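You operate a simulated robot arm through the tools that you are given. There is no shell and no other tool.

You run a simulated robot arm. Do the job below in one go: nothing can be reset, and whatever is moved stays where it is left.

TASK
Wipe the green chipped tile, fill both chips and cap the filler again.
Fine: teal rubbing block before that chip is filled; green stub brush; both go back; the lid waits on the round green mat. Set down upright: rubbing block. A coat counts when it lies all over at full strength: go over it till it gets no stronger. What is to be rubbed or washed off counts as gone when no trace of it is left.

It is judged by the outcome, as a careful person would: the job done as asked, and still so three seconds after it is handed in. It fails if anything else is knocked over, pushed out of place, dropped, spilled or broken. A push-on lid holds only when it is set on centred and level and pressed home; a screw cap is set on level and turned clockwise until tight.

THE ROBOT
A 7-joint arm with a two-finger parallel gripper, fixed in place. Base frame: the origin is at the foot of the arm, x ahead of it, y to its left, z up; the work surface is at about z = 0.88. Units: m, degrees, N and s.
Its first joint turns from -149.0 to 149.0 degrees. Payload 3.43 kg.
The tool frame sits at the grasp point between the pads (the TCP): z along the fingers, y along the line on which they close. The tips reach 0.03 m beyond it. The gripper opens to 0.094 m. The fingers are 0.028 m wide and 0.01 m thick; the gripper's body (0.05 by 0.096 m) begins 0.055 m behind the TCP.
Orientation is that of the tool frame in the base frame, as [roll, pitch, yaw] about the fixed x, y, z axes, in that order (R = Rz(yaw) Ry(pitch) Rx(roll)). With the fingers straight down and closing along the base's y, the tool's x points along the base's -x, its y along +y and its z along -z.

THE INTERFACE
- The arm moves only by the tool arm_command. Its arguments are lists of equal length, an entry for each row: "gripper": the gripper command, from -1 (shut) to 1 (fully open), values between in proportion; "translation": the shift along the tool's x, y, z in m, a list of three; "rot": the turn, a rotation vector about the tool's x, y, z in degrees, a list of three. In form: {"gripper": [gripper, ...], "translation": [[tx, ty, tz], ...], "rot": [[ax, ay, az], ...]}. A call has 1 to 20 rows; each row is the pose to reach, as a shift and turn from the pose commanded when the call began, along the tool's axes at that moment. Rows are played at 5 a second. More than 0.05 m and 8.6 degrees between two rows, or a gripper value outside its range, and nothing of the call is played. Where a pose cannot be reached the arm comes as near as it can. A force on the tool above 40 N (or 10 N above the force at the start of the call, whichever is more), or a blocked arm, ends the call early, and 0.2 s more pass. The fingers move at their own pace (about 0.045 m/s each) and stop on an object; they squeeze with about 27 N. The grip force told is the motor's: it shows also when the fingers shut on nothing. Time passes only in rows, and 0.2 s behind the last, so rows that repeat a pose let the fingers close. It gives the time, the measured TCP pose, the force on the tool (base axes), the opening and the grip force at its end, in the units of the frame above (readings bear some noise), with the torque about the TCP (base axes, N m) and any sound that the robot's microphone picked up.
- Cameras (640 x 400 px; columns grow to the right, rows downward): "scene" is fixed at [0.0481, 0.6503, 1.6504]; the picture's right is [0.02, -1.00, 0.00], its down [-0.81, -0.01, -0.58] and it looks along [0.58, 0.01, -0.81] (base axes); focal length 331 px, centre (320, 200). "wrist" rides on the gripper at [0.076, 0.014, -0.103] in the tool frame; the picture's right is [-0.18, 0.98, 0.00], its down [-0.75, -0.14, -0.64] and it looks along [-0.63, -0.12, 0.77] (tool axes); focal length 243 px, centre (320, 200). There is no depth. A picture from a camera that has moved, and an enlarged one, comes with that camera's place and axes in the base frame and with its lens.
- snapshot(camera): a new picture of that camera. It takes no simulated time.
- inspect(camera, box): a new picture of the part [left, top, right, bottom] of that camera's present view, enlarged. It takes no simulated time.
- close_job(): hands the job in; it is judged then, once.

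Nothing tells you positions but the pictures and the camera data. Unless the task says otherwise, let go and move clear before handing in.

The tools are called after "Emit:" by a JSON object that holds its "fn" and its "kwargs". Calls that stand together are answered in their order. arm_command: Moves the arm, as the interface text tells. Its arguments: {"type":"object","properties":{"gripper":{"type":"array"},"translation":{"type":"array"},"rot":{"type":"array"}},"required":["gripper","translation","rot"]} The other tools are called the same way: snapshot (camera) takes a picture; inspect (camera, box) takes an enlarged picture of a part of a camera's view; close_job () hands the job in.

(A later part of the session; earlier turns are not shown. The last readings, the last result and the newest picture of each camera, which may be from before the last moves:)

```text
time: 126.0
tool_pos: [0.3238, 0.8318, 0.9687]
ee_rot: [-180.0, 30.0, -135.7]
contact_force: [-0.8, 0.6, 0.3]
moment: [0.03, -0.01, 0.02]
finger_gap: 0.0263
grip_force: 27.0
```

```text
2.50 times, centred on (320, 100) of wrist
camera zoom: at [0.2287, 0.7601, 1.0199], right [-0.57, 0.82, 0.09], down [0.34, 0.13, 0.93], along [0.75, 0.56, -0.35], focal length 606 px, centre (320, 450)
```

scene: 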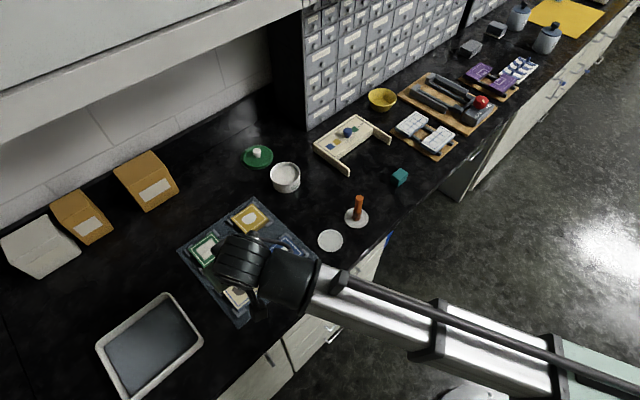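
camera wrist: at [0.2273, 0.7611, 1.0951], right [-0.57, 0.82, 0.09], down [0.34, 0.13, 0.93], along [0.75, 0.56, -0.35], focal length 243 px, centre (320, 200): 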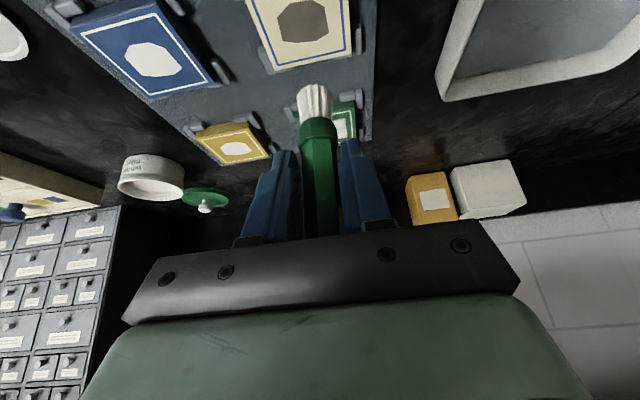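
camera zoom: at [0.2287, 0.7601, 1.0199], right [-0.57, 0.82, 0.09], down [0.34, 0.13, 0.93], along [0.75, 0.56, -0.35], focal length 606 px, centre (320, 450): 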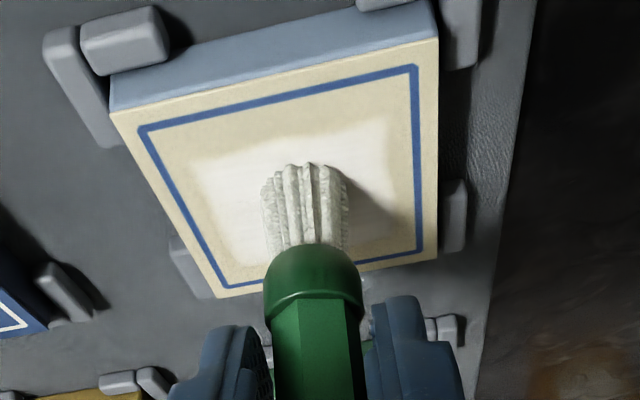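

The filler is on. I lift away to view the cream tile from the fixed camera in good light.

Emit:
{"fn": "arm_command", "kwargs": {"gripper": [-1, -1, -1, -1], "translation": [[-0.0075, 0, -0.013], [-0.02, 0, -0.0346], [-0.035, 0, -0.0606], [-0.0375, -0.04, -0.065]], "rot": [[0, 0, 0], [0, 0, 0], [0, 0, 0], [0, 0, 0]]}}

Emit:
{"fn": "arm_command", "kwargs": {"gripper": [-1, -1, -1, -1, -1, -1, -1], "translation": [[-0.0236, -0.0349, 0.0137], [-0.0473, -0.0697, 0.0273], [-0.0709, -0.1046, 0.041], [-0.0946, -0.1394, 0.0546], [-0.1182, -0.1743, 0.0683], [-0.1419, -0.2091, 0.0819], [-0.1655, -0.244, 0.0956]], "rot": [[0, 0, 0], [0, 0, 0], [0, 0, 0], [0, 0, 0], [0, 0, 0], [0, 0, 0], [0, 0, 0]]}}

Emit:
{"fn": "inspect", "kwargs": {"camera": "scene", "box": [215, 262, 265, 312]}}

Emit:
{"fn": "inspect", "kwargs": {"camera": "scene", "box": [228, 276, 252, 298]}}

Emit:
{"fn": "inspect", "kwargs": {"camera": "scene", "box": [198, 238, 222, 260]}}

Emit:
{"fn": "inspect", "kwargs": {"camera": "wrist", "box": [250, 40, 410, 240]}}

```text
time: 127.0
tool_pos: [0.353, 0.8035, 1.0418]
ee_rot: [-179.9, 30.0, -135.7]
contact_force: [-0.5, 0.2, -0.2]
moment: [0.0, 0.01, -0.01]
finger_gap: 0.0263
grip_force: 27.1
```

```text
time: 128.6
tool_pos: [0.6609, 0.763, 1.0417]
ee_rot: [-179.9, 30.0, -135.8]
contact_force: [0.6, -0.7, 0.8]
moment: [0.02, 0.01, -0.01]
finger_gap: 0.026
grip_force: 26.7
```

```text
8.00 times, centred on (240, 287) of scene
camera zoom: at [0.0481, 0.6503, 1.6504], right [0.02, -1.0, 0.0], down [-0.81, -0.01, -0.58], along [0.58, 0.01, -0.81], focal length 2651 px, centre (960, -496)
```

zoom: 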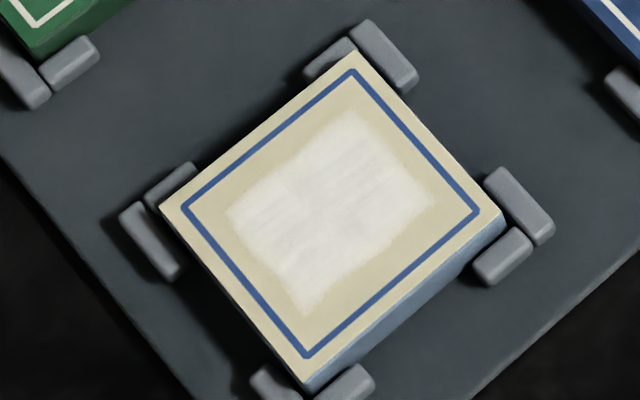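

```text
16.00 times, centred on (240, 287) of scene
camera zoom: at [0.0481, 0.6503, 1.6504], right [0.02, -1.0, 0.0], down [-0.81, -0.01, -0.58], along [0.58, 0.01, -0.81], focal length 5301 px, centre (1600, -1192)
```

zoom: 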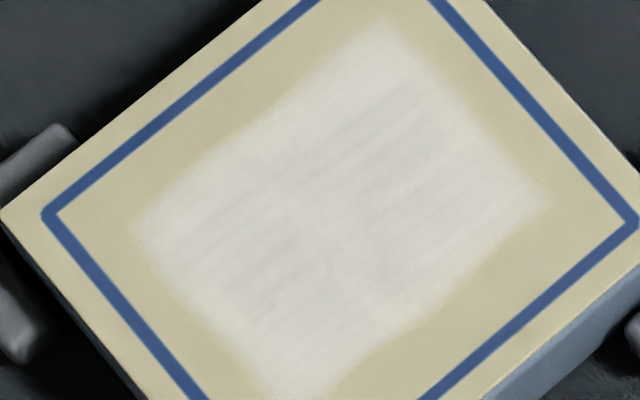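

```text
16.00 times, centred on (210, 249) of scene
camera zoom: at [0.0481, 0.6503, 1.6504], right [0.02, -1.0, 0.0], down [-0.81, -0.01, -0.58], along [0.58, 0.01, -0.81], focal length 5301 px, centre (2080, -584)
```

zoom: 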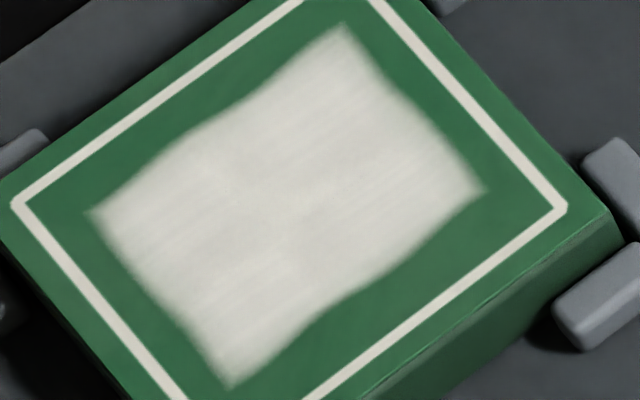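

```text
2.00 times, centred on (330, 140) of wrist
camera zoom: at [0.5673, 0.6898, 1.0935], right [-0.57, 0.82, 0.09], down [0.34, 0.13, 0.93], along [0.75, 0.56, -0.35], focal length 485 px, centre (300, 320)
```

zoom: 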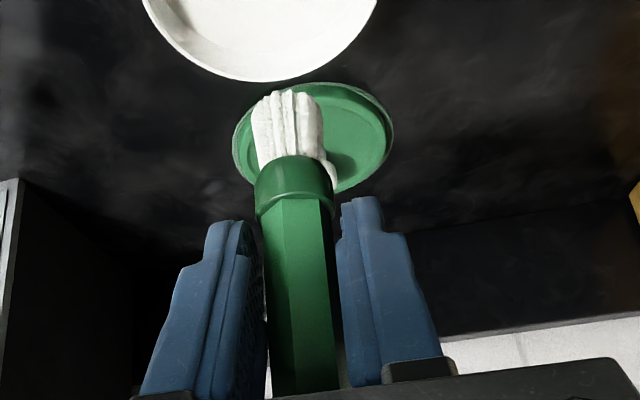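

The cream coat lies over the whole patch but still shows faint grey streaks, so it needs another coat. I reload gently.

Emit:
{"fn": "arm_command", "kwargs": {"gripper": [-1, -1, -1, -1, -1], "translation": [[0.0095, -0.002, 0.0165], [0.019, -0.002, 0.0329], [0.0275, -0.002, 0.0476], [0.0315, -0.002, 0.0546], [0.0327, -0.002, 0.0566]], "rot": [[0, 0, 0], [0, 0, 0], [0, 0, 0], [0, 0, 0], [0, 0, 0]]}}

Emit:
{"fn": "arm_command", "kwargs": {"gripper": [-1, -1], "translation": [[0.0005, 0, 0.0009], [0.0008, 0, 0.0014]], "rot": [[0, 0, 0], [0, 0, 0]]}}

```text
time: 129.8
tool_pos: [0.6593, 0.76, 0.9783]
ee_rot: [-180.0, 30.0, -135.9]
contact_force: [-0.7, 0.3, -0.5]
moment: [0.02, 0.02, -0.02]
finger_gap: 0.0267
grip_force: 27.3
```

```text
time: 130.4
tool_pos: [0.6589, 0.7615, 0.9761]
ee_rot: [-179.9, 30.0, -135.7]
contact_force: [0.9, -0.5, -0.8]
moment: [-0.01, 0.01, 0.03]
finger_gap: 0.0265
grip_force: 27.1
```

Emit:
{"fn": "arm_command", "kwargs": {"gripper": [-1, -1], "translation": [[0.0004, 0, 0.0007], [0.0008, 0, 0.0013]], "rot": [[0, 0, 0], [0, 0, 0]]}}

```text
time: 131.0
tool_pos: [0.6578, 0.7604, 0.9748]
ee_rot: [179.9, 30.2, -135.8]
contact_force: [-2.6, -0.5, 10.4]
moment: [0.02, 0.05, -0.02]
finger_gap: 0.0265
grip_force: 27.1
```

Good light dip. Back to the cream tile for the second coat.

Emit:
{"fn": "arm_command", "kwargs": {"gripper": [-1, -1, -1, -1], "translation": [[-0.004, 0, -0.0069], [-0.0125, 0, -0.0217], [-0.0225, 0, -0.039], [-0.035, 0, -0.0606]], "rot": [[0, 0, 0], [0, 0, 0], [0, 0, 0], [0, 0, 0]]}}

Emit:
{"fn": "arm_command", "kwargs": {"gripper": [-1, -1, -1, -1, -1, -1, -1, -1], "translation": [[0.0207, 0.0357, -0.0119], [0.0414, 0.0714, -0.0239], [0.062, 0.1071, -0.0358], [0.0827, 0.1428, -0.0478], [0.1034, 0.1784, -0.0597], [0.1241, 0.2141, -0.0716], [0.1447, 0.2498, -0.0836], [0.1654, 0.2855, -0.0955]], "rot": [[0, 0, 0], [0, 0, 0], [0, 0, 0], [0, 0, 0], [0, 0, 0], [0, 0, 0], [0, 0, 0], [0, 0, 0]]}}

Emit:
{"fn": "arm_command", "kwargs": {"gripper": [-1, -1, -1, -1], "translation": [[0.01, 0, 0.0173], [0.02, 0, 0.0346], [0.029, 0, 0.0502], [0.0345, 0, 0.0598]], "rot": [[0, 0, 0], [0, 0, 0], [0, 0, 0], [0, 0, 0]]}}

Emit:
{"fn": "inspect", "kwargs": {"camera": "wrist", "box": [230, 20, 410, 180]}}

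```text
time: 132.0
tool_pos: [0.6574, 0.76, 1.0453]
ee_rot: [180.0, 30.0, -135.8]
contact_force: [1.5, -0.1, -1.0]
moment: [0.0, 0.01, 0.01]
finger_gap: 0.0266
grip_force: 26.6
```

```text
time: 133.8
tool_pos: [0.3215, 0.8325, 1.0452]
ee_rot: [180.0, 30.0, -135.9]
contact_force: [0.6, -0.4, -1.1]
moment: [-0.03, 0.0, 0.01]
finger_gap: 0.0266
grip_force: 27.5
```

```text
time: 134.8
tool_pos: [0.3247, 0.8324, 0.9764]
ee_rot: [-180.0, 30.1, -135.8]
contact_force: [-0.6, 0.1, 0.2]
moment: [0.0, 0.01, -0.02]
finger_gap: 0.0264
grip_force: 26.7
```

```text
2.50 times, centred on (320, 100) of wrist
camera zoom: at [0.2298, 0.76, 1.0271], right [-0.57, 0.82, 0.09], down [0.34, 0.13, 0.93], along [0.75, 0.56, -0.35], focal length 606 px, centre (320, 450)
```

zoom: 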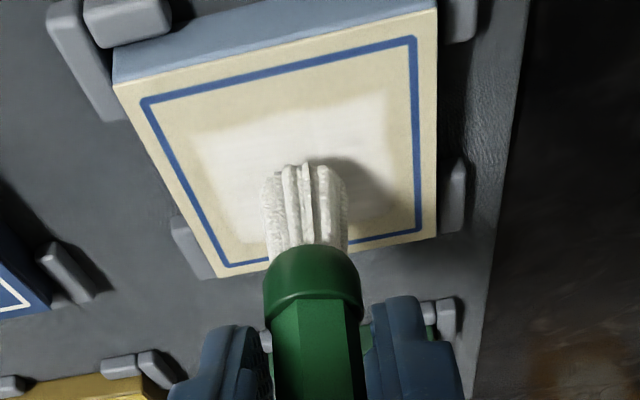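

Emit:
{"fn": "arm_command", "kwargs": {"gripper": [-1, -1, -1], "translation": [[0.002, 0, 0.0035], [0.004, 0, 0.0069], [0.0045, 0, 0.0078]], "rot": [[0, 0, 0], [0, 0, 0], [0, 0, 0]]}}

Emit:
{"fn": "arm_command", "kwargs": {"gripper": [-1, -1], "translation": [[0.0005, 0, 0.0009], [0.0008, 0, 0.0014]], "rot": [[0, 0, 0], [0, 0, 0]]}}

```text
time: 135.6
tool_pos: [0.3242, 0.8313, 0.9678]
ee_rot: [179.9, 30.2, -135.9]
contact_force: [-0.9, 0.4, 16.6]
moment: [0.07, -0.08, 0.01]
finger_gap: 0.0264
grip_force: 26.5
```

```text
time: 136.2
tool_pos: [0.3233, 0.831, 0.9665]
ee_rot: [179.9, 30.2, -135.8]
contact_force: [-1.2, 1.2, 25.1]
moment: [0.19, -0.19, -0.01]
finger_gap: 0.0269
grip_force: 27.3
```

That is pressing harder than needed, so I ease up 2 mm and paint a fine raster over the patch.

Emit:
{"fn": "arm_command", "kwargs": {"gripper": [-1, -1, -1, -1, -1, -1, -1, -1, -1, -1, -1, -1, -1, -1, -1, -1, -1, -1, -1, -1], "translation": [[-0.0009, 0, -0.0015], [-0.0009, 0.008, -0.0015], [-0.0009, -0.008, -0.0015], [-0.0009, 0.008, -0.0015], [-0.0035, 0.008, 0], [-0.0035, -0.008, 0], [-0.0061, -0.006, 0.0015], [-0.0061, 0.006, 0.0015], [-0.0061, -0.006, 0.0015], [-0.0035, -0.008, 0], [-0.0035, 0.008, 0], [-0.0009, 0.008, -0.0015], [0.0017, 0.008, -0.003], [0.0017, -0.008, -0.003], [0.0043, -0.006, -0.0045], [0.0043, 0.006, -0.0045], [0.0043, -0.006, -0.0045], [0.0017, -0.008, -0.003], [0.0017, 0.008, -0.003], [-0.0009, 0, -0.0015]], "rot": [[0, 0, 0], [0, 0, 0], [0, 0, 0], [0, 0, 0], [0, 0, 0], [0, 0, 0], [0, 0, 0], [0, 0, 0], [0, 0, 0], [0, 0, 0], [0, 0, 0], [0, 0, 0], [0, 0, 0], [0, 0, 0], [0, 0, 0], [0, 0, 0], [0, 0, 0], [0, 0, 0], [0, 0, 0], [0, 0, 0]]}}

```text
time: 140.4
tool_pos: [0.3227, 0.8326, 0.9673]
ee_rot: [180.0, 30.0, -135.7]
contact_force: [0.3, 0.0, -1.3]
moment: [-0.06, 0.02, -0.01]
finger_gap: 0.0264
grip_force: 27.3
```

Contact was lost by the end, so I lower slightly and check before repeating.

Emit:
{"fn": "arm_command", "kwargs": {"gripper": [-1, -1], "translation": [[0.0005, 0, 0.0009], [0.0007, 0, 0.0013]], "rot": [[0, 0, 0], [0, 0, 0]]}}

```text
time: 141.0
tool_pos: [0.3237, 0.8312, 0.9663]
ee_rot: [179.9, 30.1, -135.8]
contact_force: [-2.3, -0.8, 9.0]
moment: [0.01, 0.07, 0.01]
finger_gap: 0.0263
grip_force: 27.1
```

Emit:
{"fn": "arm_command", "kwargs": {"gripper": [-1, -1, -1, -1, -1, -1, -1, -1, -1, -1, -1, -1, -1, -1, -1, -1, -1, -1, -1, -1], "translation": [[0, 0.004, 0], [0, 0.008, 0], [0, 0, 0], [0, -0.008, 0], [-0.0026, -0.008, 0.0015], [-0.0026, 0, 0.0015], [-0.0026, 0.008, 0.0015], [-0.0052, 0.006, 0.003], [-0.0052, 0, 0.003], [-0.0052, -0.006, 0.003], [-0.0026, -0.004, 0.0015], [0, 0, 0], [0.0026, 0.008, -0.0015], [0.0026, 0, -0.0015], [0.0026, -0.008, -0.0015], [0.0052, -0.006, -0.003], [0.0052, 0, -0.003], [0.0052, 0.006, -0.003], [0.0026, 0.004, -0.0015], [0, 0, 0]], "rot": [[0, 0, 0], [0, 0, 0], [0, 0, 0], [0, 0, 0], [0, 0, 0], [0, 0, 0], [0, 0, 0], [0, 0, 0], [0, 0, 0], [0, 0, 0], [0, 0, 0], [0, 0, 0], [0, 0, 0], [0, 0, 0], [0, 0, 0], [0, 0, 0], [0, 0, 0], [0, 0, 0], [0, 0, 0], [0, 0, 0]]}}

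```text
time: 145.2
tool_pos: [0.3223, 0.8324, 0.9648]
ee_rot: [179.8, 29.9, -135.8]
contact_force: [-1.5, -0.3, 3.4]
moment: [0.05, 0.07, 0.02]
finger_gap: 0.0267
grip_force: 26.6
```

Contact held this time. I lift away and inspect both coats in the light.

Emit:
{"fn": "arm_command", "kwargs": {"gripper": [-1, -1, -1, -1], "translation": [[-0.0075, 0, -0.013], [-0.02, 0, -0.0346], [-0.033, 0, -0.0572], [-0.039, 0, -0.0675]], "rot": [[0, 0, 0], [0, 0, 0], [0, 0, 0], [0, 0, 0]]}}

Emit:
{"fn": "arm_command", "kwargs": {"gripper": [-1, -1, -1, -1, -1, -1, -1, -1], "translation": [[-0.0207, -0.0357, 0.0119], [-0.0414, -0.0714, 0.0239], [-0.062, -0.1071, 0.0358], [-0.0827, -0.1428, 0.0478], [-0.1034, -0.1784, 0.0597], [-0.1241, -0.2141, 0.0716], [-0.1447, -0.2498, 0.0836], [-0.1654, -0.2855, 0.0955]], "rot": [[0, 0, 0], [0, 0, 0], [0, 0, 0], [0, 0, 0], [0, 0, 0], [0, 0, 0], [0, 0, 0], [0, 0, 0]]}}

Emit:
{"fn": "inspect", "kwargs": {"camera": "scene", "box": [215, 262, 265, 312]}}

Emit:
{"fn": "inspect", "kwargs": {"camera": "scene", "box": [228, 276, 252, 298]}}

Emit:
{"fn": "inspect", "kwargs": {"camera": "scene", "box": [198, 238, 222, 260]}}

Emit:
{"fn": "snapshot", "kwargs": {"camera": "wrist"}}

```text
time: 146.2
tool_pos: [0.3246, 0.8296, 1.0454]
ee_rot: [-179.9, 30.0, -136.0]
contact_force: [-0.5, 0.0, 0.1]
moment: [-0.01, 0.0, -0.02]
finger_gap: 0.0262
grip_force: 26.9
```

```text
time: 148.0
tool_pos: [0.6594, 0.7581, 1.0452]
ee_rot: [-180.0, 30.0, -135.9]
contact_force: [-0.4, 0.1, -0.7]
moment: [-0.01, 0.0, -0.04]
finger_gap: 0.0262
grip_force: 27.3
```

```text
8.00 times, centred on (240, 287) of scene
camera zoom: at [0.0481, 0.6503, 1.6504], right [0.02, -1.0, 0.0], down [-0.81, -0.01, -0.58], along [0.58, 0.01, -0.81], focal length 2651 px, centre (960, -496)
```

zoom: 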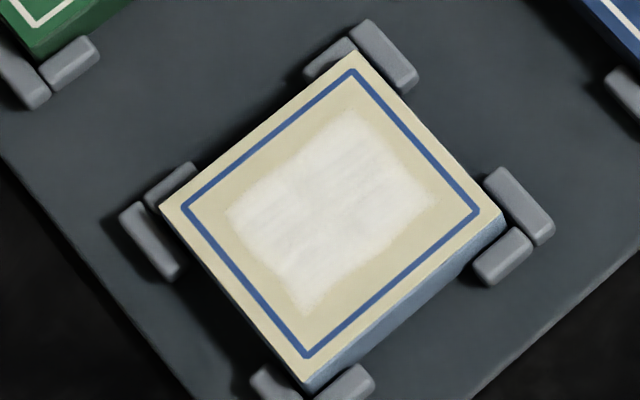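

```text
16.00 times, centred on (240, 287) of scene
camera zoom: at [0.0481, 0.6503, 1.6504], right [0.02, -1.0, 0.0], down [-0.81, -0.01, -0.58], along [0.58, 0.01, -0.81], focal length 5301 px, centre (1600, -1192)
```

zoom: 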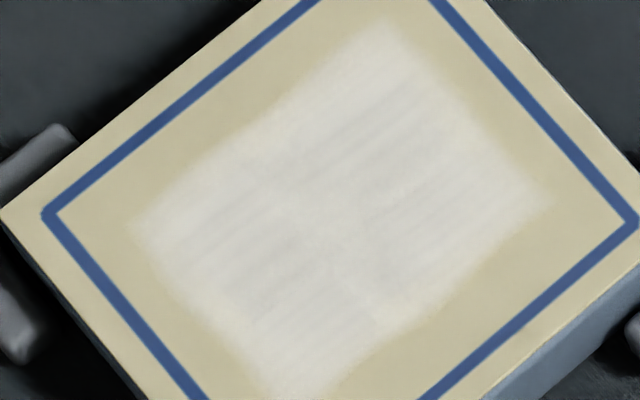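

```text
16.00 times, centred on (210, 249) of scene
camera zoom: at [0.0481, 0.6503, 1.6504], right [0.02, -1.0, 0.0], down [-0.81, -0.01, -0.58], along [0.58, 0.01, -0.81], focal length 5301 px, centre (2080, -584)
```

zoom: 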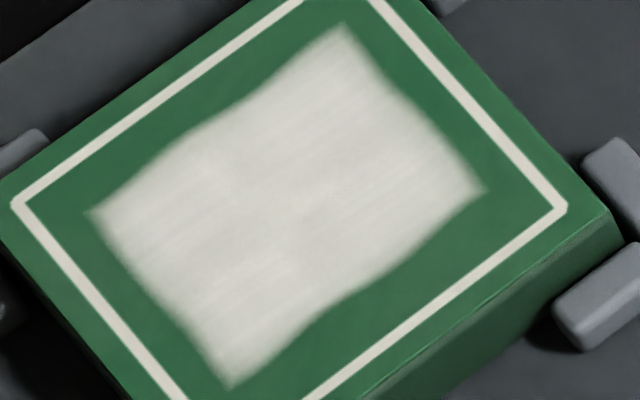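

```text
taken
camera wrist: at [0.5655, 0.6866, 1.0964], right [-0.57, 0.82, 0.09], down [0.34, 0.13, 0.93], along [0.75, 0.56, -0.35], focal length 243 px, centre (320, 200)
```

wrist: 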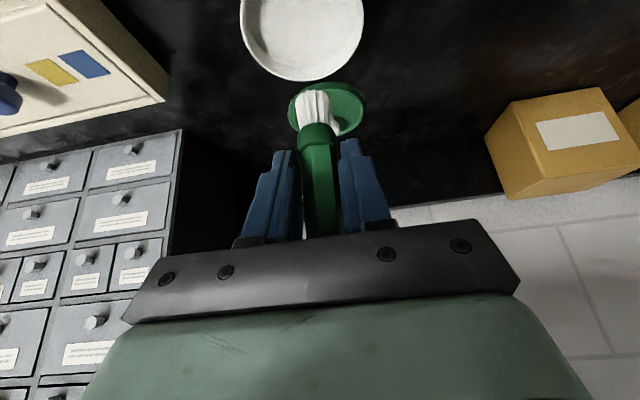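

Both coats are unchanged by the extra passes: even, white, and no trace of chip showing through. Next the brush goes back to its dish.

Emit:
{"fn": "arm_command", "kwargs": {"gripper": [-1, -1, -1, -1, -1, -1], "translation": [[0.0328, 0.0071, -0.0209], [0.0656, 0.0142, -0.0417], [0.0984, 0.0213, -0.0626], [0.1312, 0.0284, -0.0835], [0.164, 0.0355, -0.1043], [0.1968, 0.0426, -0.1252]], "rot": [[0, 0, 0], [0, 0, 0], [0, 0, 0], [0, 0, 0], [0, 0, 0], [0, 0, 0]]}}

Emit:
{"fn": "snapshot", "kwargs": {"camera": "wrist"}}

Emit:
{"fn": "inspect", "kwargs": {"camera": "scene", "box": [300, 170, 380, 260]}}

Emit:
{"fn": "inspect", "kwargs": {"camera": "scene", "box": [228, 276, 252, 298]}}

Emit:
{"fn": "inspect", "kwargs": {"camera": "scene", "box": [198, 238, 222, 260]}}

```text
time: 149.4
tool_pos: [0.4625, 0.6283, 1.0508]
ee_rot: [-180.0, 30.1, -135.8]
contact_force: [0.0, -0.2, -0.3]
moment: [-0.03, 0.03, -0.04]
finger_gap: 0.0265
grip_force: 26.8
```

```text
taken
camera wrist: at [0.3687, 0.5559, 1.1037], right [-0.57, 0.82, 0.09], down [0.34, 0.13, 0.93], along [0.75, 0.56, -0.35], focal length 243 px, centre (320, 200)
```

wrist: 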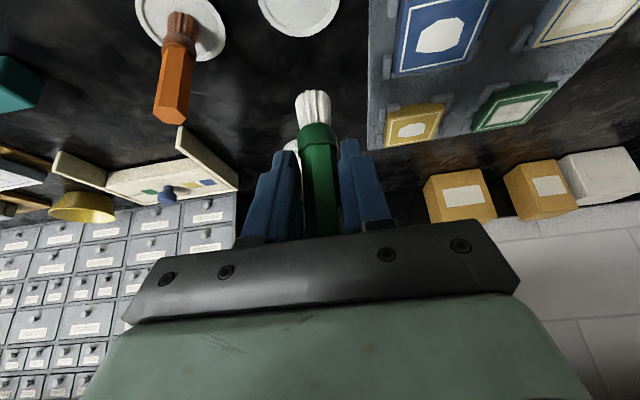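

```text
4.44 times, centred on (340, 215) of scene
camera zoom: at [0.0481, 0.6503, 1.6504], right [0.02, -1.0, 0.0], down [-0.81, -0.01, -0.58], along [0.58, 0.01, -0.81], focal length 1473 px, centre (231, 133)
```

zoom: 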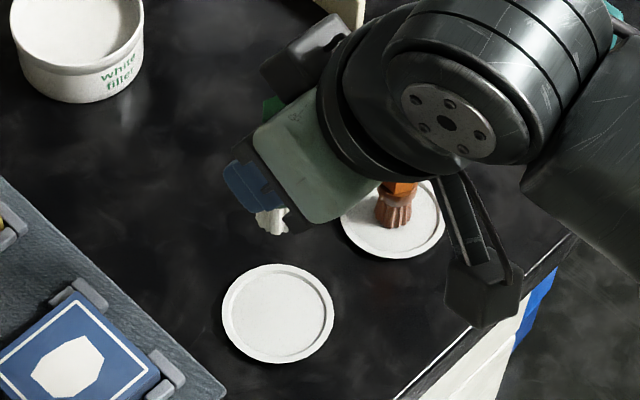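

```text
16.00 times, centred on (240, 287) of scene
camera zoom: at [0.0481, 0.6503, 1.6504], right [0.02, -1.0, 0.0], down [-0.81, -0.01, -0.58], along [0.58, 0.01, -0.81], focal length 5301 px, centre (1600, -1192)
```

zoom: 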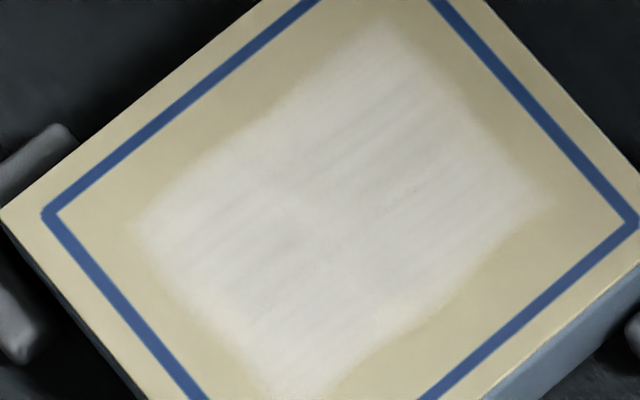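

```text
16.00 times, centred on (210, 249) of scene
camera zoom: at [0.0481, 0.6503, 1.6504], right [0.02, -1.0, 0.0], down [-0.81, -0.01, -0.58], along [0.58, 0.01, -0.81], focal length 5301 px, centre (2080, -584)
```

zoom: 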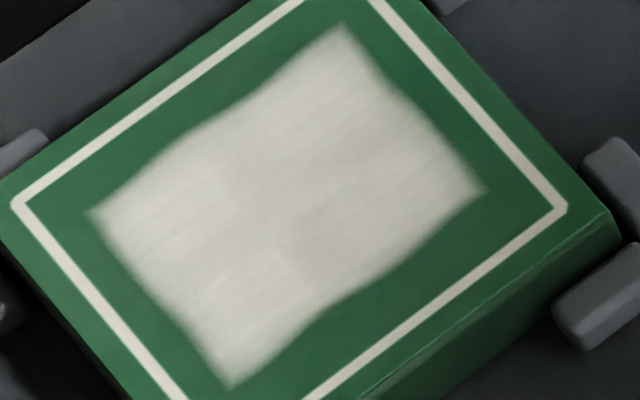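

Coats remain uniform. I now lower the brush toward its dish.

Emit:
{"fn": "arm_command", "kwargs": {"gripper": [-1, -1, -1, -1], "translation": [[0.015, -0.0005, 0.026], [0.03, -0.001, 0.052], [0.042, -0.001, 0.0727], [0.047, -0.001, 0.0814]], "rot": [[0, 0, 0], [0, 0, 0], [0, 0, 0], [0, 0, 0]]}}

Emit:
{"fn": "snapshot", "kwargs": {"camera": "wrist"}}

Emit:
{"fn": "inspect", "kwargs": {"camera": "wrist", "box": [230, 30, 410, 240]}}

```text
time: 150.4
tool_pos: [0.4636, 0.6284, 0.9597]
ee_rot: [-180.0, 30.0, -135.8]
contact_force: [0.0, -0.5, 0.2]
moment: [0.02, 0.01, 0.01]
finger_gap: 0.0262
grip_force: 26.8
```

```text
taken
camera wrist: at [0.3693, 0.5556, 1.0106], right [-0.57, 0.82, 0.09], down [0.34, 0.13, 0.93], along [0.75, 0.56, -0.35], focal length 243 px, centre (320, 200)
```

wrist: 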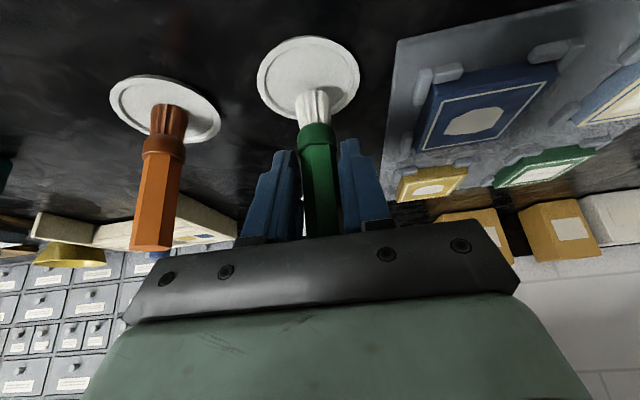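

```text
1.90 times, centred on (320, 135) of wrist
camera zoom: at [0.3693, 0.5556, 1.0106], right [-0.57, 0.82, 0.09], down [0.34, 0.13, 0.93], along [0.75, 0.56, -0.35], focal length 462 px, centre (320, 324)
```

zoom: 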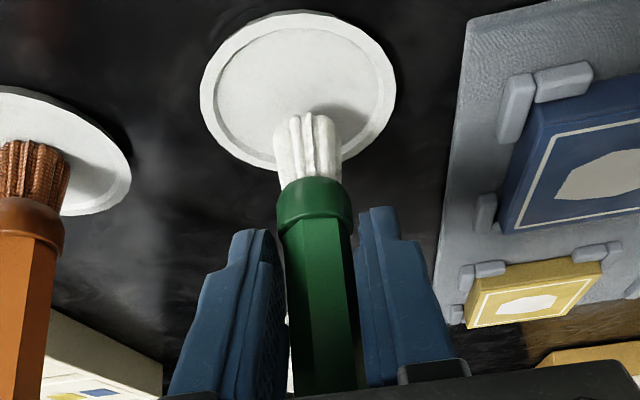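

Aligned over the dish within 2 mm. Correcting and lowering until the bristles touch.

Emit:
{"fn": "arm_command", "kwargs": {"gripper": [-1, -1, -1], "translation": [[0.003, 0, 0.003], [0.0055, 0, 0.0055], [0.0066, 0, 0.0074]], "rot": [[0, 0, 0], [0, 0, 0], [0, 0, 0]]}}

Emit:
{"fn": "arm_command", "kwargs": {"gripper": [-1, -1], "translation": [[0.0005, 0, 0.0009], [0.001, 0, 0.0017]], "rot": [[0, 0, 0], [0, 0, 0]]}}

```text
time: 151.2
tool_pos: [0.4627, 0.6263, 0.9503]
ee_rot: [-180.0, 30.1, -135.8]
contact_force: [0.2, -0.1, -0.8]
moment: [0.01, -0.04, 0.01]
finger_gap: 0.0263
grip_force: 27.2
```

```text
time: 151.8
tool_pos: [0.4628, 0.6269, 0.9486]
ee_rot: [180.0, 30.1, -135.7]
contact_force: [0.1, -0.6, 0.1]
moment: [0.02, 0.03, 0.01]
finger_gap: 0.0264
grip_force: 26.8
```

Emit:
{"fn": "arm_command", "kwargs": {"gripper": [-1, -1], "translation": [[0.0005, 0, 0.0009], [0.001, 0, 0.0017]], "rot": [[0, 0, 0], [0, 0, 0]]}}

```text
time: 152.4
tool_pos: [0.4616, 0.6259, 0.9467]
ee_rot: [-180.0, 30.2, -135.8]
contact_force: [1.6, 0.5, 16.1]
moment: [0.17, -0.15, 0.04]
finger_gap: 0.0266
grip_force: 27.2
```

The brush is down on the dish. I ease the pressure and check that it's upright before letting go.

Emit:
{"fn": "arm_command", "kwargs": {"gripper": [-1, -1], "translation": [[-0.0005, 0, -0.0009], [-0.0005, 0, -0.0009]], "rot": [[0, 0, 0], [0, 0, 0]]}}

Emit:
{"fn": "inspect", "kwargs": {"camera": "wrist", "box": [230, 30, 410, 240]}}

Emit:
{"fn": "inspect", "kwargs": {"camera": "scene", "box": [310, 200, 370, 260]}}

```text
time: 153.0
tool_pos: [0.4617, 0.6263, 0.9473]
ee_rot: [180.0, 30.2, -135.8]
contact_force: [3.7, 2.2, 9.1]
moment: [0.23, -0.26, 0.01]
finger_gap: 0.0265
grip_force: 26.7
```

```text
1.90 times, centred on (320, 135) of wrist
camera zoom: at [0.3681, 0.5542, 0.9982], right [-0.57, 0.82, 0.09], down [0.34, 0.13, 0.93], along [0.75, 0.56, -0.35], focal length 462 px, centre (320, 324)
```

zoom: 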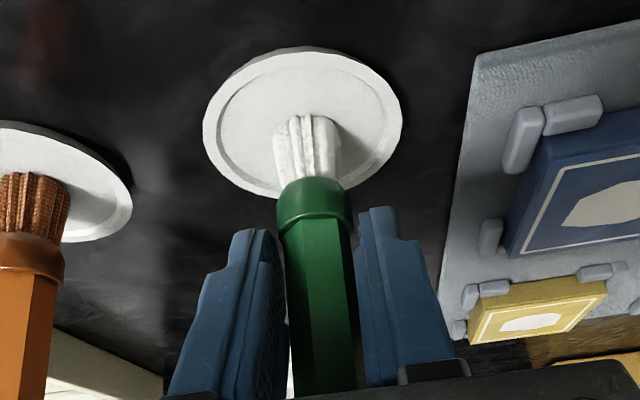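

```text
6.67 times, centred on (340, 230) of scene
camera zoom: at [0.0481, 0.6503, 1.6504], right [0.02, -1.0, 0.0], down [-0.81, -0.01, -0.58], along [0.58, 0.01, -0.81], focal length 2209 px, centre (187, 0)
```

zoom: 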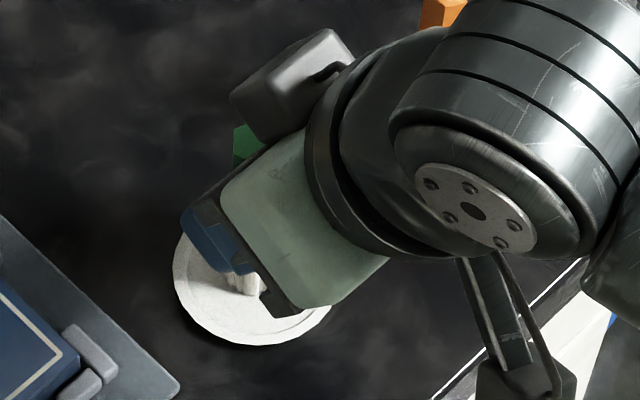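

Emit:
{"fn": "arm_command", "kwargs": {"gripper": [-1, -1], "translation": [[-0.0005, 0, -0.0005], [-0.0008, 0, -0.0005]], "rot": [[0, 0, 0], [0, 0, 0]]}}

```text
time: 153.6
tool_pos: [0.462, 0.6251, 0.9469]
ee_rot: [179.9, 29.8, -135.8]
contact_force: [0.6, -0.2, 0.3]
moment: [0.02, 0.03, 0.01]
finger_gap: 0.0264
grip_force: 26.6
```

Unloaded and resting. Opening the fingers gently.

Emit:
{"fn": "arm_command", "kwargs": {"gripper": [-0.3, -0.2, 0.0, 0.3, 0.4, 0.4], "translation": [[0, 0, 0], [0, 0, 0], [0, 0, 0], [0, 0, 0], [0, 0, 0], [0, 0, 0]], "rot": [[0, 0, 0], [0, 0, 0], [0, 0, 0], [0, 0, 0], [0, 0, 0], [0, 0, 0]]}}

Emit:
{"fn": "inspect", "kwargs": {"camera": "wrist", "box": [230, 30, 410, 240]}}

```text
time: 155.0
tool_pos: [0.4636, 0.6254, 0.9477]
ee_rot: [-180.0, 30.1, -135.8]
contact_force: [-0.3, 0.4, 0.4]
moment: [0.02, -0.02, -0.01]
finger_gap: 0.0659
grip_force: 0.0
```

```text
1.90 times, centred on (320, 135) of wrist
camera zoom: at [0.369, 0.554, 0.9989], right [-0.57, 0.82, 0.09], down [0.34, 0.13, 0.93], along [0.75, 0.56, -0.35], focal length 462 px, centre (320, 324)
```

zoom: 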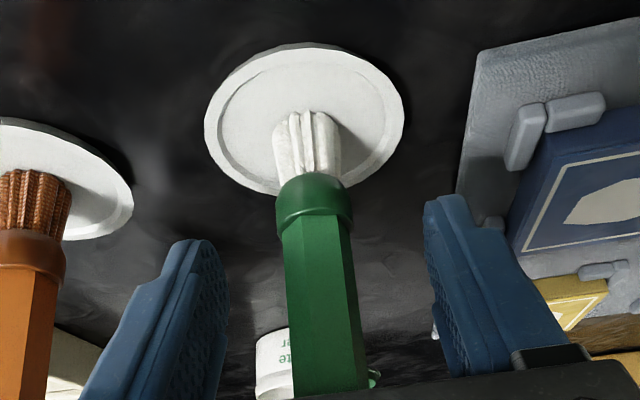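

The brush stands by itself on its dish. I back straight up and check.

Emit:
{"fn": "arm_command", "kwargs": {"gripper": [0.4, 0.4, 0.4, 0.4], "translation": [[-0.01, 0, -0.0173], [-0.025, 0, -0.0433], [-0.04, 0, -0.0693], [-0.06, 0, -0.1039]], "rot": [[0, 0, 0], [0, 0, 0], [0, 0, 0], [0, 0, 0]]}}

Emit:
{"fn": "snapshot", "kwargs": {"camera": "wrist"}}

Emit:
{"fn": "inspect", "kwargs": {"camera": "scene", "box": [300, 190, 380, 260]}}

```text
time: 156.0
tool_pos: [0.4604, 0.626, 1.067]
ee_rot: [-180.0, 30.0, -135.8]
contact_force: [-0.2, 0.6, -0.6]
moment: [0.02, 0.02, 0.01]
finger_gap: 0.0657
grip_force: 0.0
```

```text
taken
camera wrist: at [0.3669, 0.5537, 1.1192], right [-0.57, 0.82, 0.09], down [0.34, 0.13, 0.93], along [0.75, 0.56, -0.35], focal length 243 px, centre (320, 200)
```

wrist: 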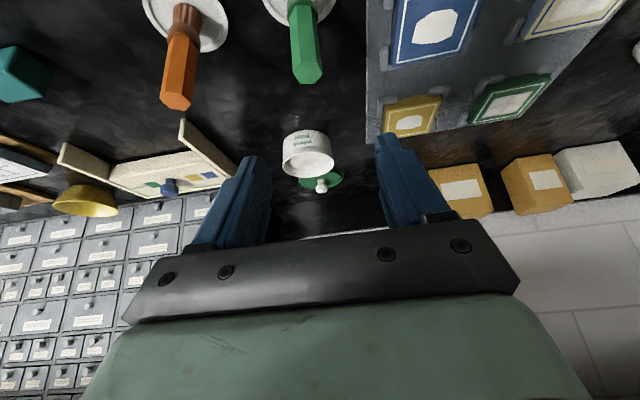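

```text
5.71 times, centred on (340, 225) of scene
camera zoom: at [0.0481, 0.6503, 1.6504], right [0.02, -1.0, 0.0], down [-0.81, -0.01, -0.58], along [0.58, 0.01, -0.81], focal length 1893 px, centre (206, 57)
```

zoom: 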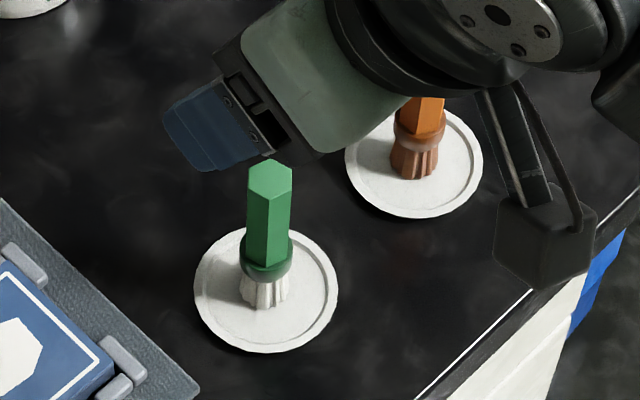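

The brush is back, upright on its dish. Now I go to fetch the lid from the green mat.

Emit:
{"fn": "arm_command", "kwargs": {"gripper": [0.3, 0.2, 0.1, 0, -0.05, -0.05, -0.05, -0.05], "translation": [[-0.0376, -0.005, 0.0271], [-0.0752, -0.01, 0.0541], [-0.1128, -0.0149, 0.0812], [-0.1504, -0.0199, 0.1082], [-0.188, -0.0249, 0.1353], [-0.2256, -0.0299, 0.1623], [-0.2632, -0.0348, 0.1894], [-0.3008, -0.0398, 0.2164]], "rot": [[-0.23, 0, -0.4], [-0.46, 0, -0.8], [-0.69, 0, -1.2], [-0.93, 0, -1.6], [-1.16, 0, -2.0], [-1.39, 0, -2.4], [-1.62, 0, -2.8], [-1.85, 0, -3.2]]}}

Emit:
{"fn": "snapshot", "kwargs": {"camera": "wrist"}}

Emit:
{"fn": "inspect", "kwargs": {"camera": "scene", "box": [230, 130, 300, 190]}}

```text
time: 157.8
tool_pos: [0.7543, 0.8535, 1.03]
ee_rot: [-180.0, 30.1, -132.1]
contact_force: [-0.2, -0.5, 0.0]
moment: [-0.02, 0.01, 0.02]
finger_gap: 0.0444
grip_force: 0.0
```

```text
taken
camera wrist: at [0.6654, 0.7755, 1.0821], right [-0.62, 0.78, 0.09], down [0.33, 0.15, 0.93], along [0.71, 0.61, -0.35], focal length 243 px, centre (320, 200)
```

wrist: 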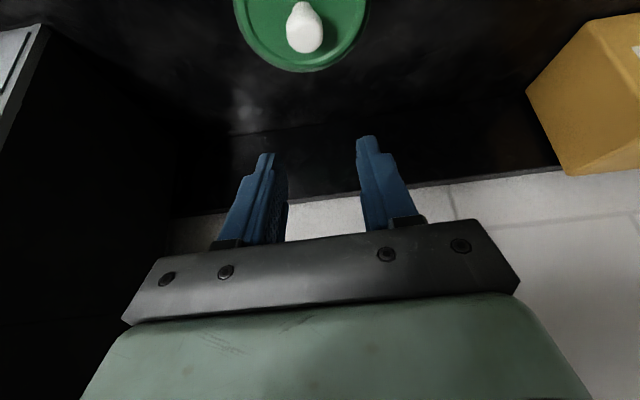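

```text
6.67 times, centred on (265, 160) of scene
camera zoom: at [0.0481, 0.6503, 1.6504], right [0.02, -1.0, 0.0], down [-0.81, -0.01, -0.58], along [0.58, 0.01, -0.81], focal length 2209 px, centre (687, 467)
```

zoom: 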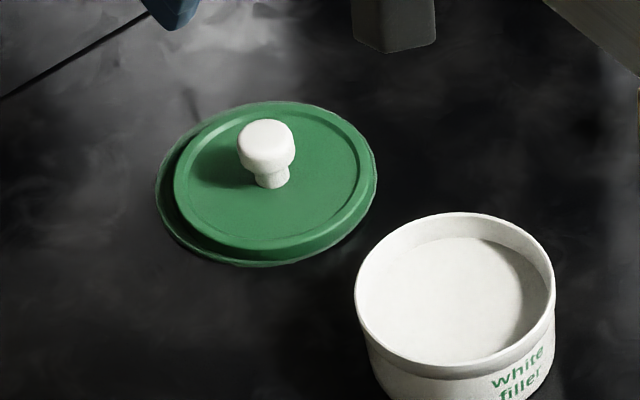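

The knob is centred on the gripper. Descending around it.

Emit:
{"fn": "arm_command", "kwargs": {"gripper": [-0.05, -0.05, -0.05, -0.05], "translation": [[0.0125, 0, 0.0217], [0.025, 0, 0.0433], [0.0375, 0, 0.065], [0.044, 0, 0.0762]], "rot": [[0, 0, 0], [0, 0, 0], [0, 0, 0], [0, 0, 0]]}}

Emit:
{"fn": "inspect", "kwargs": {"camera": "wrist", "box": [210, 20, 430, 220]}}

```text
time: 158.8
tool_pos: [0.7537, 0.8545, 0.9415]
ee_rot: [-180.0, 29.9, -132.1]
contact_force: [0.2, -1.1, -0.1]
moment: [-0.01, -0.07, 0.01]
finger_gap: 0.0447
grip_force: 0.0
```

```text
2.00 times, centred on (320, 120) of wrist
camera zoom: at [0.6641, 0.7761, 0.9933], right [-0.62, 0.78, 0.09], down [0.33, 0.15, 0.93], along [0.71, 0.61, -0.35], focal length 485 px, centre (320, 360)
```

zoom: 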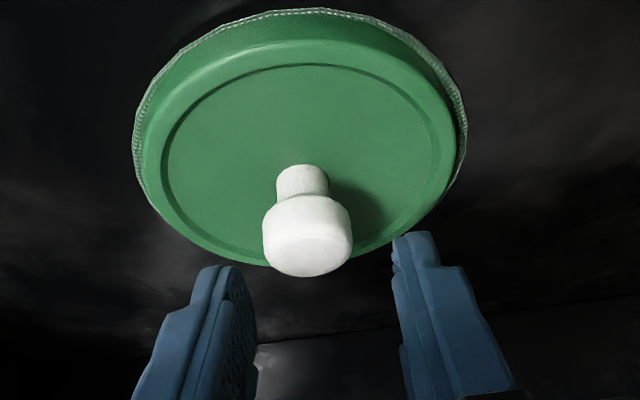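

Emit:
{"fn": "arm_command", "kwargs": {"gripper": [-0.05, -0.05, -0.05], "translation": [[0.003, 0, 0.0052], [0.0055, 0, 0.0095], [0.0073, 0, 0.0126]], "rot": [[0, 0, 0], [0, 0, 0], [0, 0, 0]]}}

Emit:
{"fn": "inspect", "kwargs": {"camera": "wrist", "box": [210, 20, 430, 220]}}

```text
time: 159.6
tool_pos: [0.7528, 0.8547, 0.9263]
ee_rot: [-179.9, 30.2, -132.1]
contact_force: [-0.4, -0.5, 0.2]
moment: [-0.01, 0.0, 0.02]
finger_gap: 0.0445
grip_force: 0.0
```

```text
2.00 times, centred on (320, 120) of wrist
camera zoom: at [0.6644, 0.7763, 0.9793], right [-0.62, 0.78, 0.09], down [0.33, 0.15, 0.93], along [0.71, 0.61, -0.35], focal length 485 px, centre (320, 360)
```

zoom: 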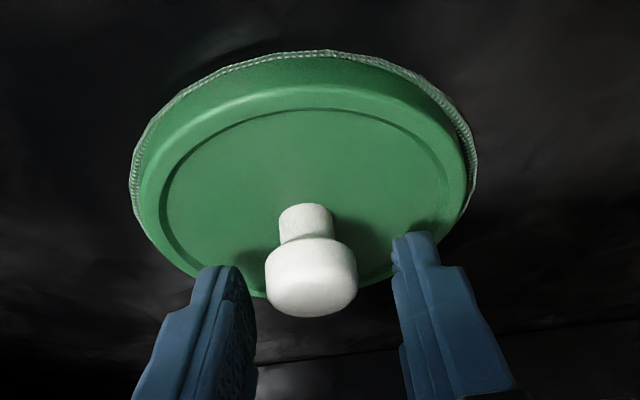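

Emit:
{"fn": "arm_command", "kwargs": {"gripper": [-0.3, -0.6, -1, -1, -1, -1], "translation": [[0, -0.0007, 0], [0, -0.0007, 0], [0, -0.0007, 0], [0, -0.0007, 0], [0, -0.0007, 0], [0, -0.0007, 0]], "rot": [[0, 0, 0], [0, 0, 0], [0, 0, 0], [0, 0, 0], [0, 0, 0], [0, 0, 0]]}}

Emit:
{"fn": "inspect", "kwargs": {"camera": "wrist", "box": [210, 20, 430, 220]}}

```text
time: 161.0
tool_pos: [0.7546, 0.8534, 0.9276]
ee_rot: [179.9, 30.0, -132.2]
contact_force: [0.0, 0.0, 0.1]
moment: [-0.02, 0.0, 0.01]
finger_gap: 0.024
grip_force: 27.1
```

```text
2.00 times, centred on (320, 120) of wrist
camera zoom: at [0.6653, 0.7759, 0.9792], right [-0.62, 0.78, 0.09], down [0.33, 0.15, 0.93], along [0.71, 0.61, -0.35], focal length 485 px, centre (320, 360)
```

zoom: 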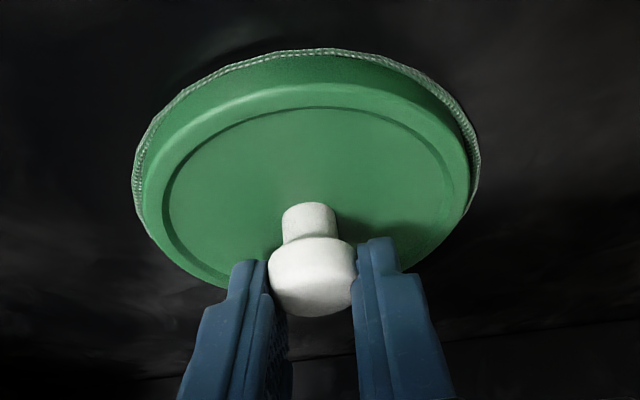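

The lid's knob is gripped squarely. I lift it and carry it back over the pot.

Emit:
{"fn": "arm_command", "kwargs": {"gripper": [-1, -1, -1, -1, -1, -1], "translation": [[-0.005, 0, -0.0087], [-0.02, 0, -0.0346], [-0.04, 0, -0.0693], [-0.0016, 0.0018, -0.0915], [0.0369, 0.0037, -0.1137], [0.0753, 0.0055, -0.1358]], "rot": [[0, 0, 0], [0, 0, 0], [0, 0, 0], [0, 0, 0], [0, 0, 0], [0, 0, 0]]}}

Emit:
{"fn": "snapshot", "kwargs": {"camera": "wrist"}}

Emit:
{"fn": "inspect", "kwargs": {"camera": "scene", "box": [245, 130, 325, 200]}}

```text
time: 162.4
tool_pos: [0.6591, 0.7591, 1.0079]
ee_rot: [-180.0, 30.1, -132.2]
contact_force: [0.2, 0.3, -0.5]
moment: [-0.01, 0.01, 0.05]
finger_gap: 0.0241
grip_force: 27.5
```

```text
taken
camera wrist: at [0.5709, 0.6819, 1.0593], right [-0.62, 0.78, 0.09], down [0.33, 0.15, 0.93], along [0.71, 0.61, -0.35], focal length 243 px, centre (320, 200)
```

wrist: 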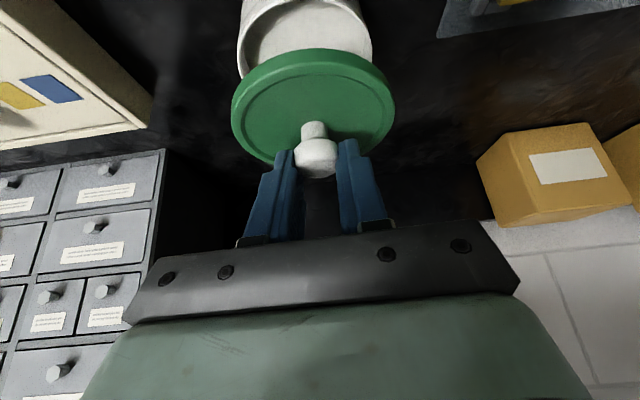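

```text
5.71 times, centred on (285, 165) of scene
camera zoom: at [0.0481, 0.6503, 1.6504], right [0.02, -1.0, 0.0], down [-0.81, -0.01, -0.58], along [0.58, 0.01, -0.81], focal length 1893 px, centre (520, 400)
```

zoom: 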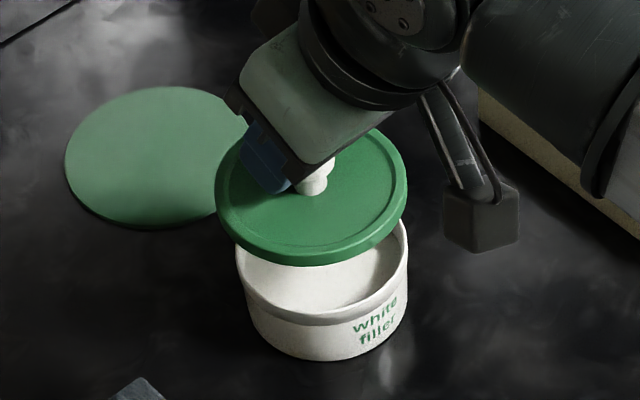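

Lid and pot line up well in y. I lower to just above the rim to check again.

Emit:
{"fn": "arm_command", "kwargs": {"gripper": [-1, -1, -1], "translation": [[0.005, 0, 0.0087], [0.01, 0, 0.0173], [0.0125, 0, 0.0217]], "rot": [[0, 0, 0], [0, 0, 0], [0, 0, 0]]}}

Emit:
{"fn": "inspect", "kwargs": {"camera": "scene", "box": [245, 130, 325, 200]}}

Emit:
{"fn": "inspect", "kwargs": {"camera": "wrist", "box": [210, 0, 430, 200]}}

```text
time: 163.2
tool_pos: [0.6613, 0.7589, 0.983]
ee_rot: [179.9, 29.9, -132.1]
contact_force: [-0.1, 0.4, 0.3]
moment: [-0.02, 0.01, -0.04]
finger_gap: 0.024
grip_force: 27.1
```

```text
5.71 times, centred on (285, 165) of scene
camera zoom: at [0.0481, 0.6503, 1.6504], right [0.02, -1.0, 0.0], down [-0.81, -0.01, -0.58], along [0.58, 0.01, -0.81], focal length 1893 px, centre (520, 400)
```

zoom: 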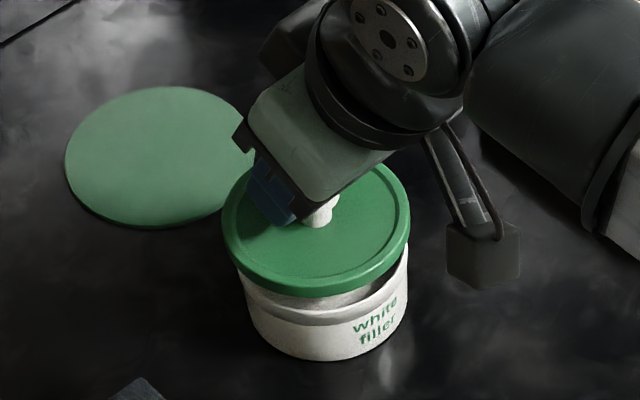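

```text
2.00 times, centred on (320, 100) of wrist
camera zoom: at [0.5724, 0.6816, 1.0343], right [-0.62, 0.78, 0.09], down [0.33, 0.15, 0.93], along [0.71, 0.61, -0.35], focal length 485 px, centre (320, 400)
```

zoom: 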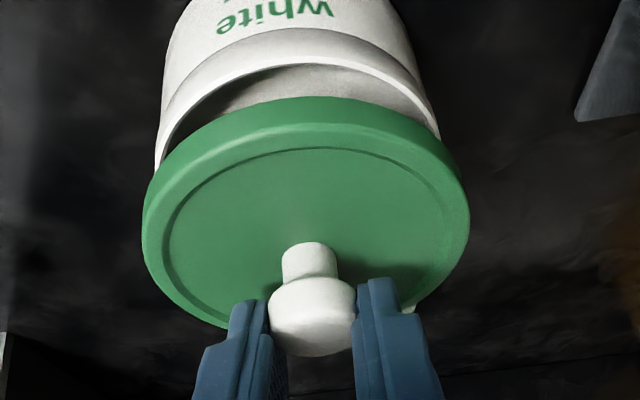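

The lid is aligned as it was when I removed it. Lowering toward the rim.

Emit:
{"fn": "arm_command", "kwargs": {"gripper": [-1, -1, -1], "translation": [[0.0025, 0, 0.0043], [0.005, 0, 0.0087], [0.006, 0, 0.0104]], "rot": [[0, 0, 0], [0, 0, 0], [0, 0, 0]]}}

Emit:
{"fn": "arm_command", "kwargs": {"gripper": [-1, -1, -1], "translation": [[0.0007, 0, 0.0013], [0.0015, 0, 0.0026], [0.002, 0, 0.0035]], "rot": [[0, 0, 0], [0, 0, 0], [0, 0, 0]]}}

Emit:
{"fn": "inspect", "kwargs": {"camera": "scene", "box": [245, 130, 325, 200]}}

```text
time: 164.0
tool_pos: [0.6616, 0.7593, 0.9719]
ee_rot: [179.9, 30.1, -132.0]
contact_force: [0.1, -0.4, -1.2]
moment: [-0.03, 0.01, 0.01]
finger_gap: 0.0241
grip_force: 27.3
```

```text
time: 164.8
tool_pos: [0.6631, 0.7604, 0.9679]
ee_rot: [-180.0, 30.0, -132.0]
contact_force: [-0.9, -0.5, 4.8]
moment: [-0.19, 0.21, 0.0]
finger_gap: 0.0237
grip_force: 27.2
```

```text
5.71 times, centred on (285, 165) of scene
camera zoom: at [0.0481, 0.6503, 1.6504], right [0.02, -1.0, 0.0], down [-0.81, -0.01, -0.58], along [0.58, 0.01, -0.81], focal length 1893 px, centre (520, 400)
```

zoom: 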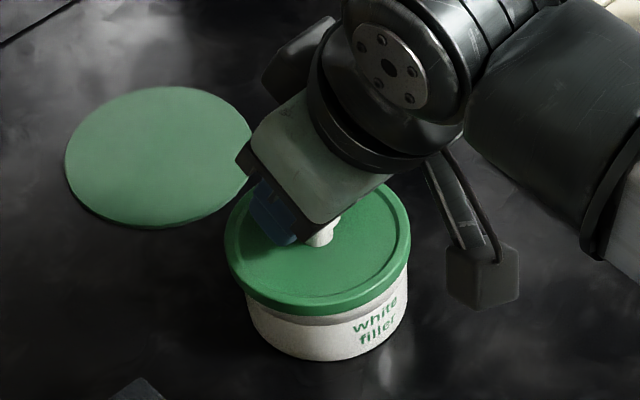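

The lid touches on the near side first, so it sits about 2 mm too far out. I raise it a little, correct, and try again.

Emit:
{"fn": "arm_command", "kwargs": {"gripper": [-1, -1, -1], "translation": [[-0.001, 0, -0.0017], [-0.0015, 0, -0.0026], [-0.0015, 0, -0.0026]], "rot": [[0, 0, 0], [0, 0, 0], [0, 0, 0]]}}

Emit:
{"fn": "inspect", "kwargs": {"camera": "wrist", "box": [210, 0, 430, 200]}}

Emit:
{"fn": "inspect", "kwargs": {"camera": "scene", "box": [260, 145, 310, 195]}}

```text
time: 165.6
tool_pos: [0.6612, 0.7602, 0.9701]
ee_rot: [180.0, 30.0, -132.1]
contact_force: [-0.6, 0.3, -0.3]
moment: [0.0, -0.01, 0.0]
finger_gap: 0.0242
grip_force: 26.6
```

```text
2.00 times, centred on (320, 100) of wrist
camera zoom: at [0.5729, 0.6822, 1.0217], right [-0.62, 0.78, 0.09], down [0.33, 0.15, 0.93], along [0.71, 0.61, -0.35], focal length 485 px, centre (320, 400)
```

zoom: 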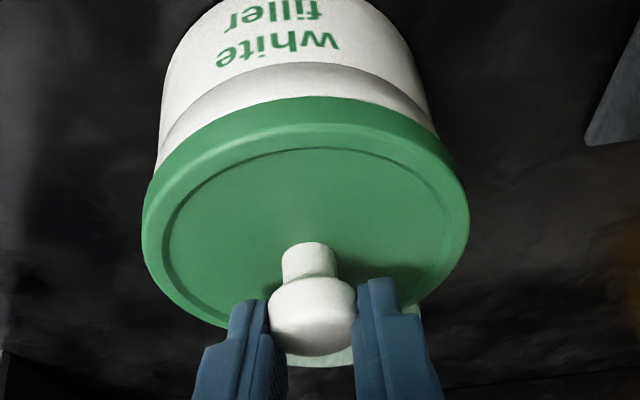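

```text
8.00 times, centred on (285, 170) of scene
camera zoom: at [0.0481, 0.6503, 1.6504], right [0.02, -1.0, 0.0], down [-0.81, -0.01, -0.58], along [0.58, 0.01, -0.81], focal length 2651 px, centre (600, 440)
```

zoom: 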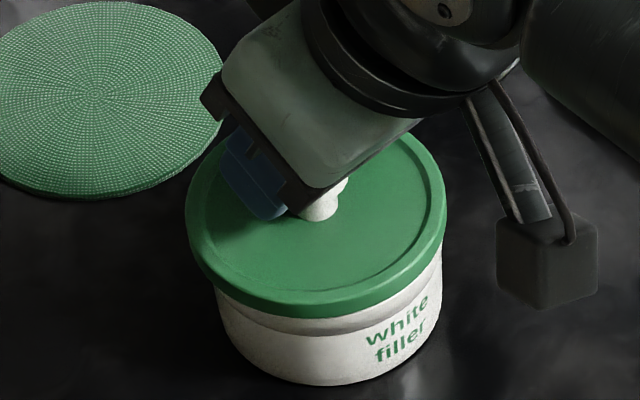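

I shift the lid about 1.5 mm toward me and lower again.

Emit:
{"fn": "arm_command", "kwargs": {"gripper": [-1, -1, -1, -1], "translation": [[0.0013, 0.0004, -0.0008], [0.002, 0.0004, 0.0005], [0.0027, 0.0004, 0.0017], [0.0032, 0.0004, 0.0026]], "rot": [[0, 0, 0], [0, 0, 0], [0, 0, 0], [0, 0, 0]]}}

```text
time: 166.6
tool_pos: [0.6613, 0.7582, 0.9661]
ee_rot: [-180.0, 30.0, -132.0]
contact_force: [-0.2, 0.3, -0.5]
moment: [0.01, 0.0, 0.01]
finger_gap: 0.0241
grip_force: 27.3
```

No side contact this time; the lid is slipping over the rim. Continuing down.

Emit:
{"fn": "arm_command", "kwargs": {"gripper": [-1, -1, -1], "translation": [[0.0005, 0, 0.0009], [0.001, 0, 0.0017], [0.0015, 0, 0.0026]], "rot": [[0, 0, 0], [0, 0, 0], [0, 0, 0]]}}

```text
time: 167.4
tool_pos: [0.6601, 0.7582, 0.9625]
ee_rot: [-180.0, 30.0, -132.1]
contact_force: [0.4, -1.5, -0.3]
moment: [0.01, 0.0, 0.03]
finger_gap: 0.024
grip_force: 27.1
```

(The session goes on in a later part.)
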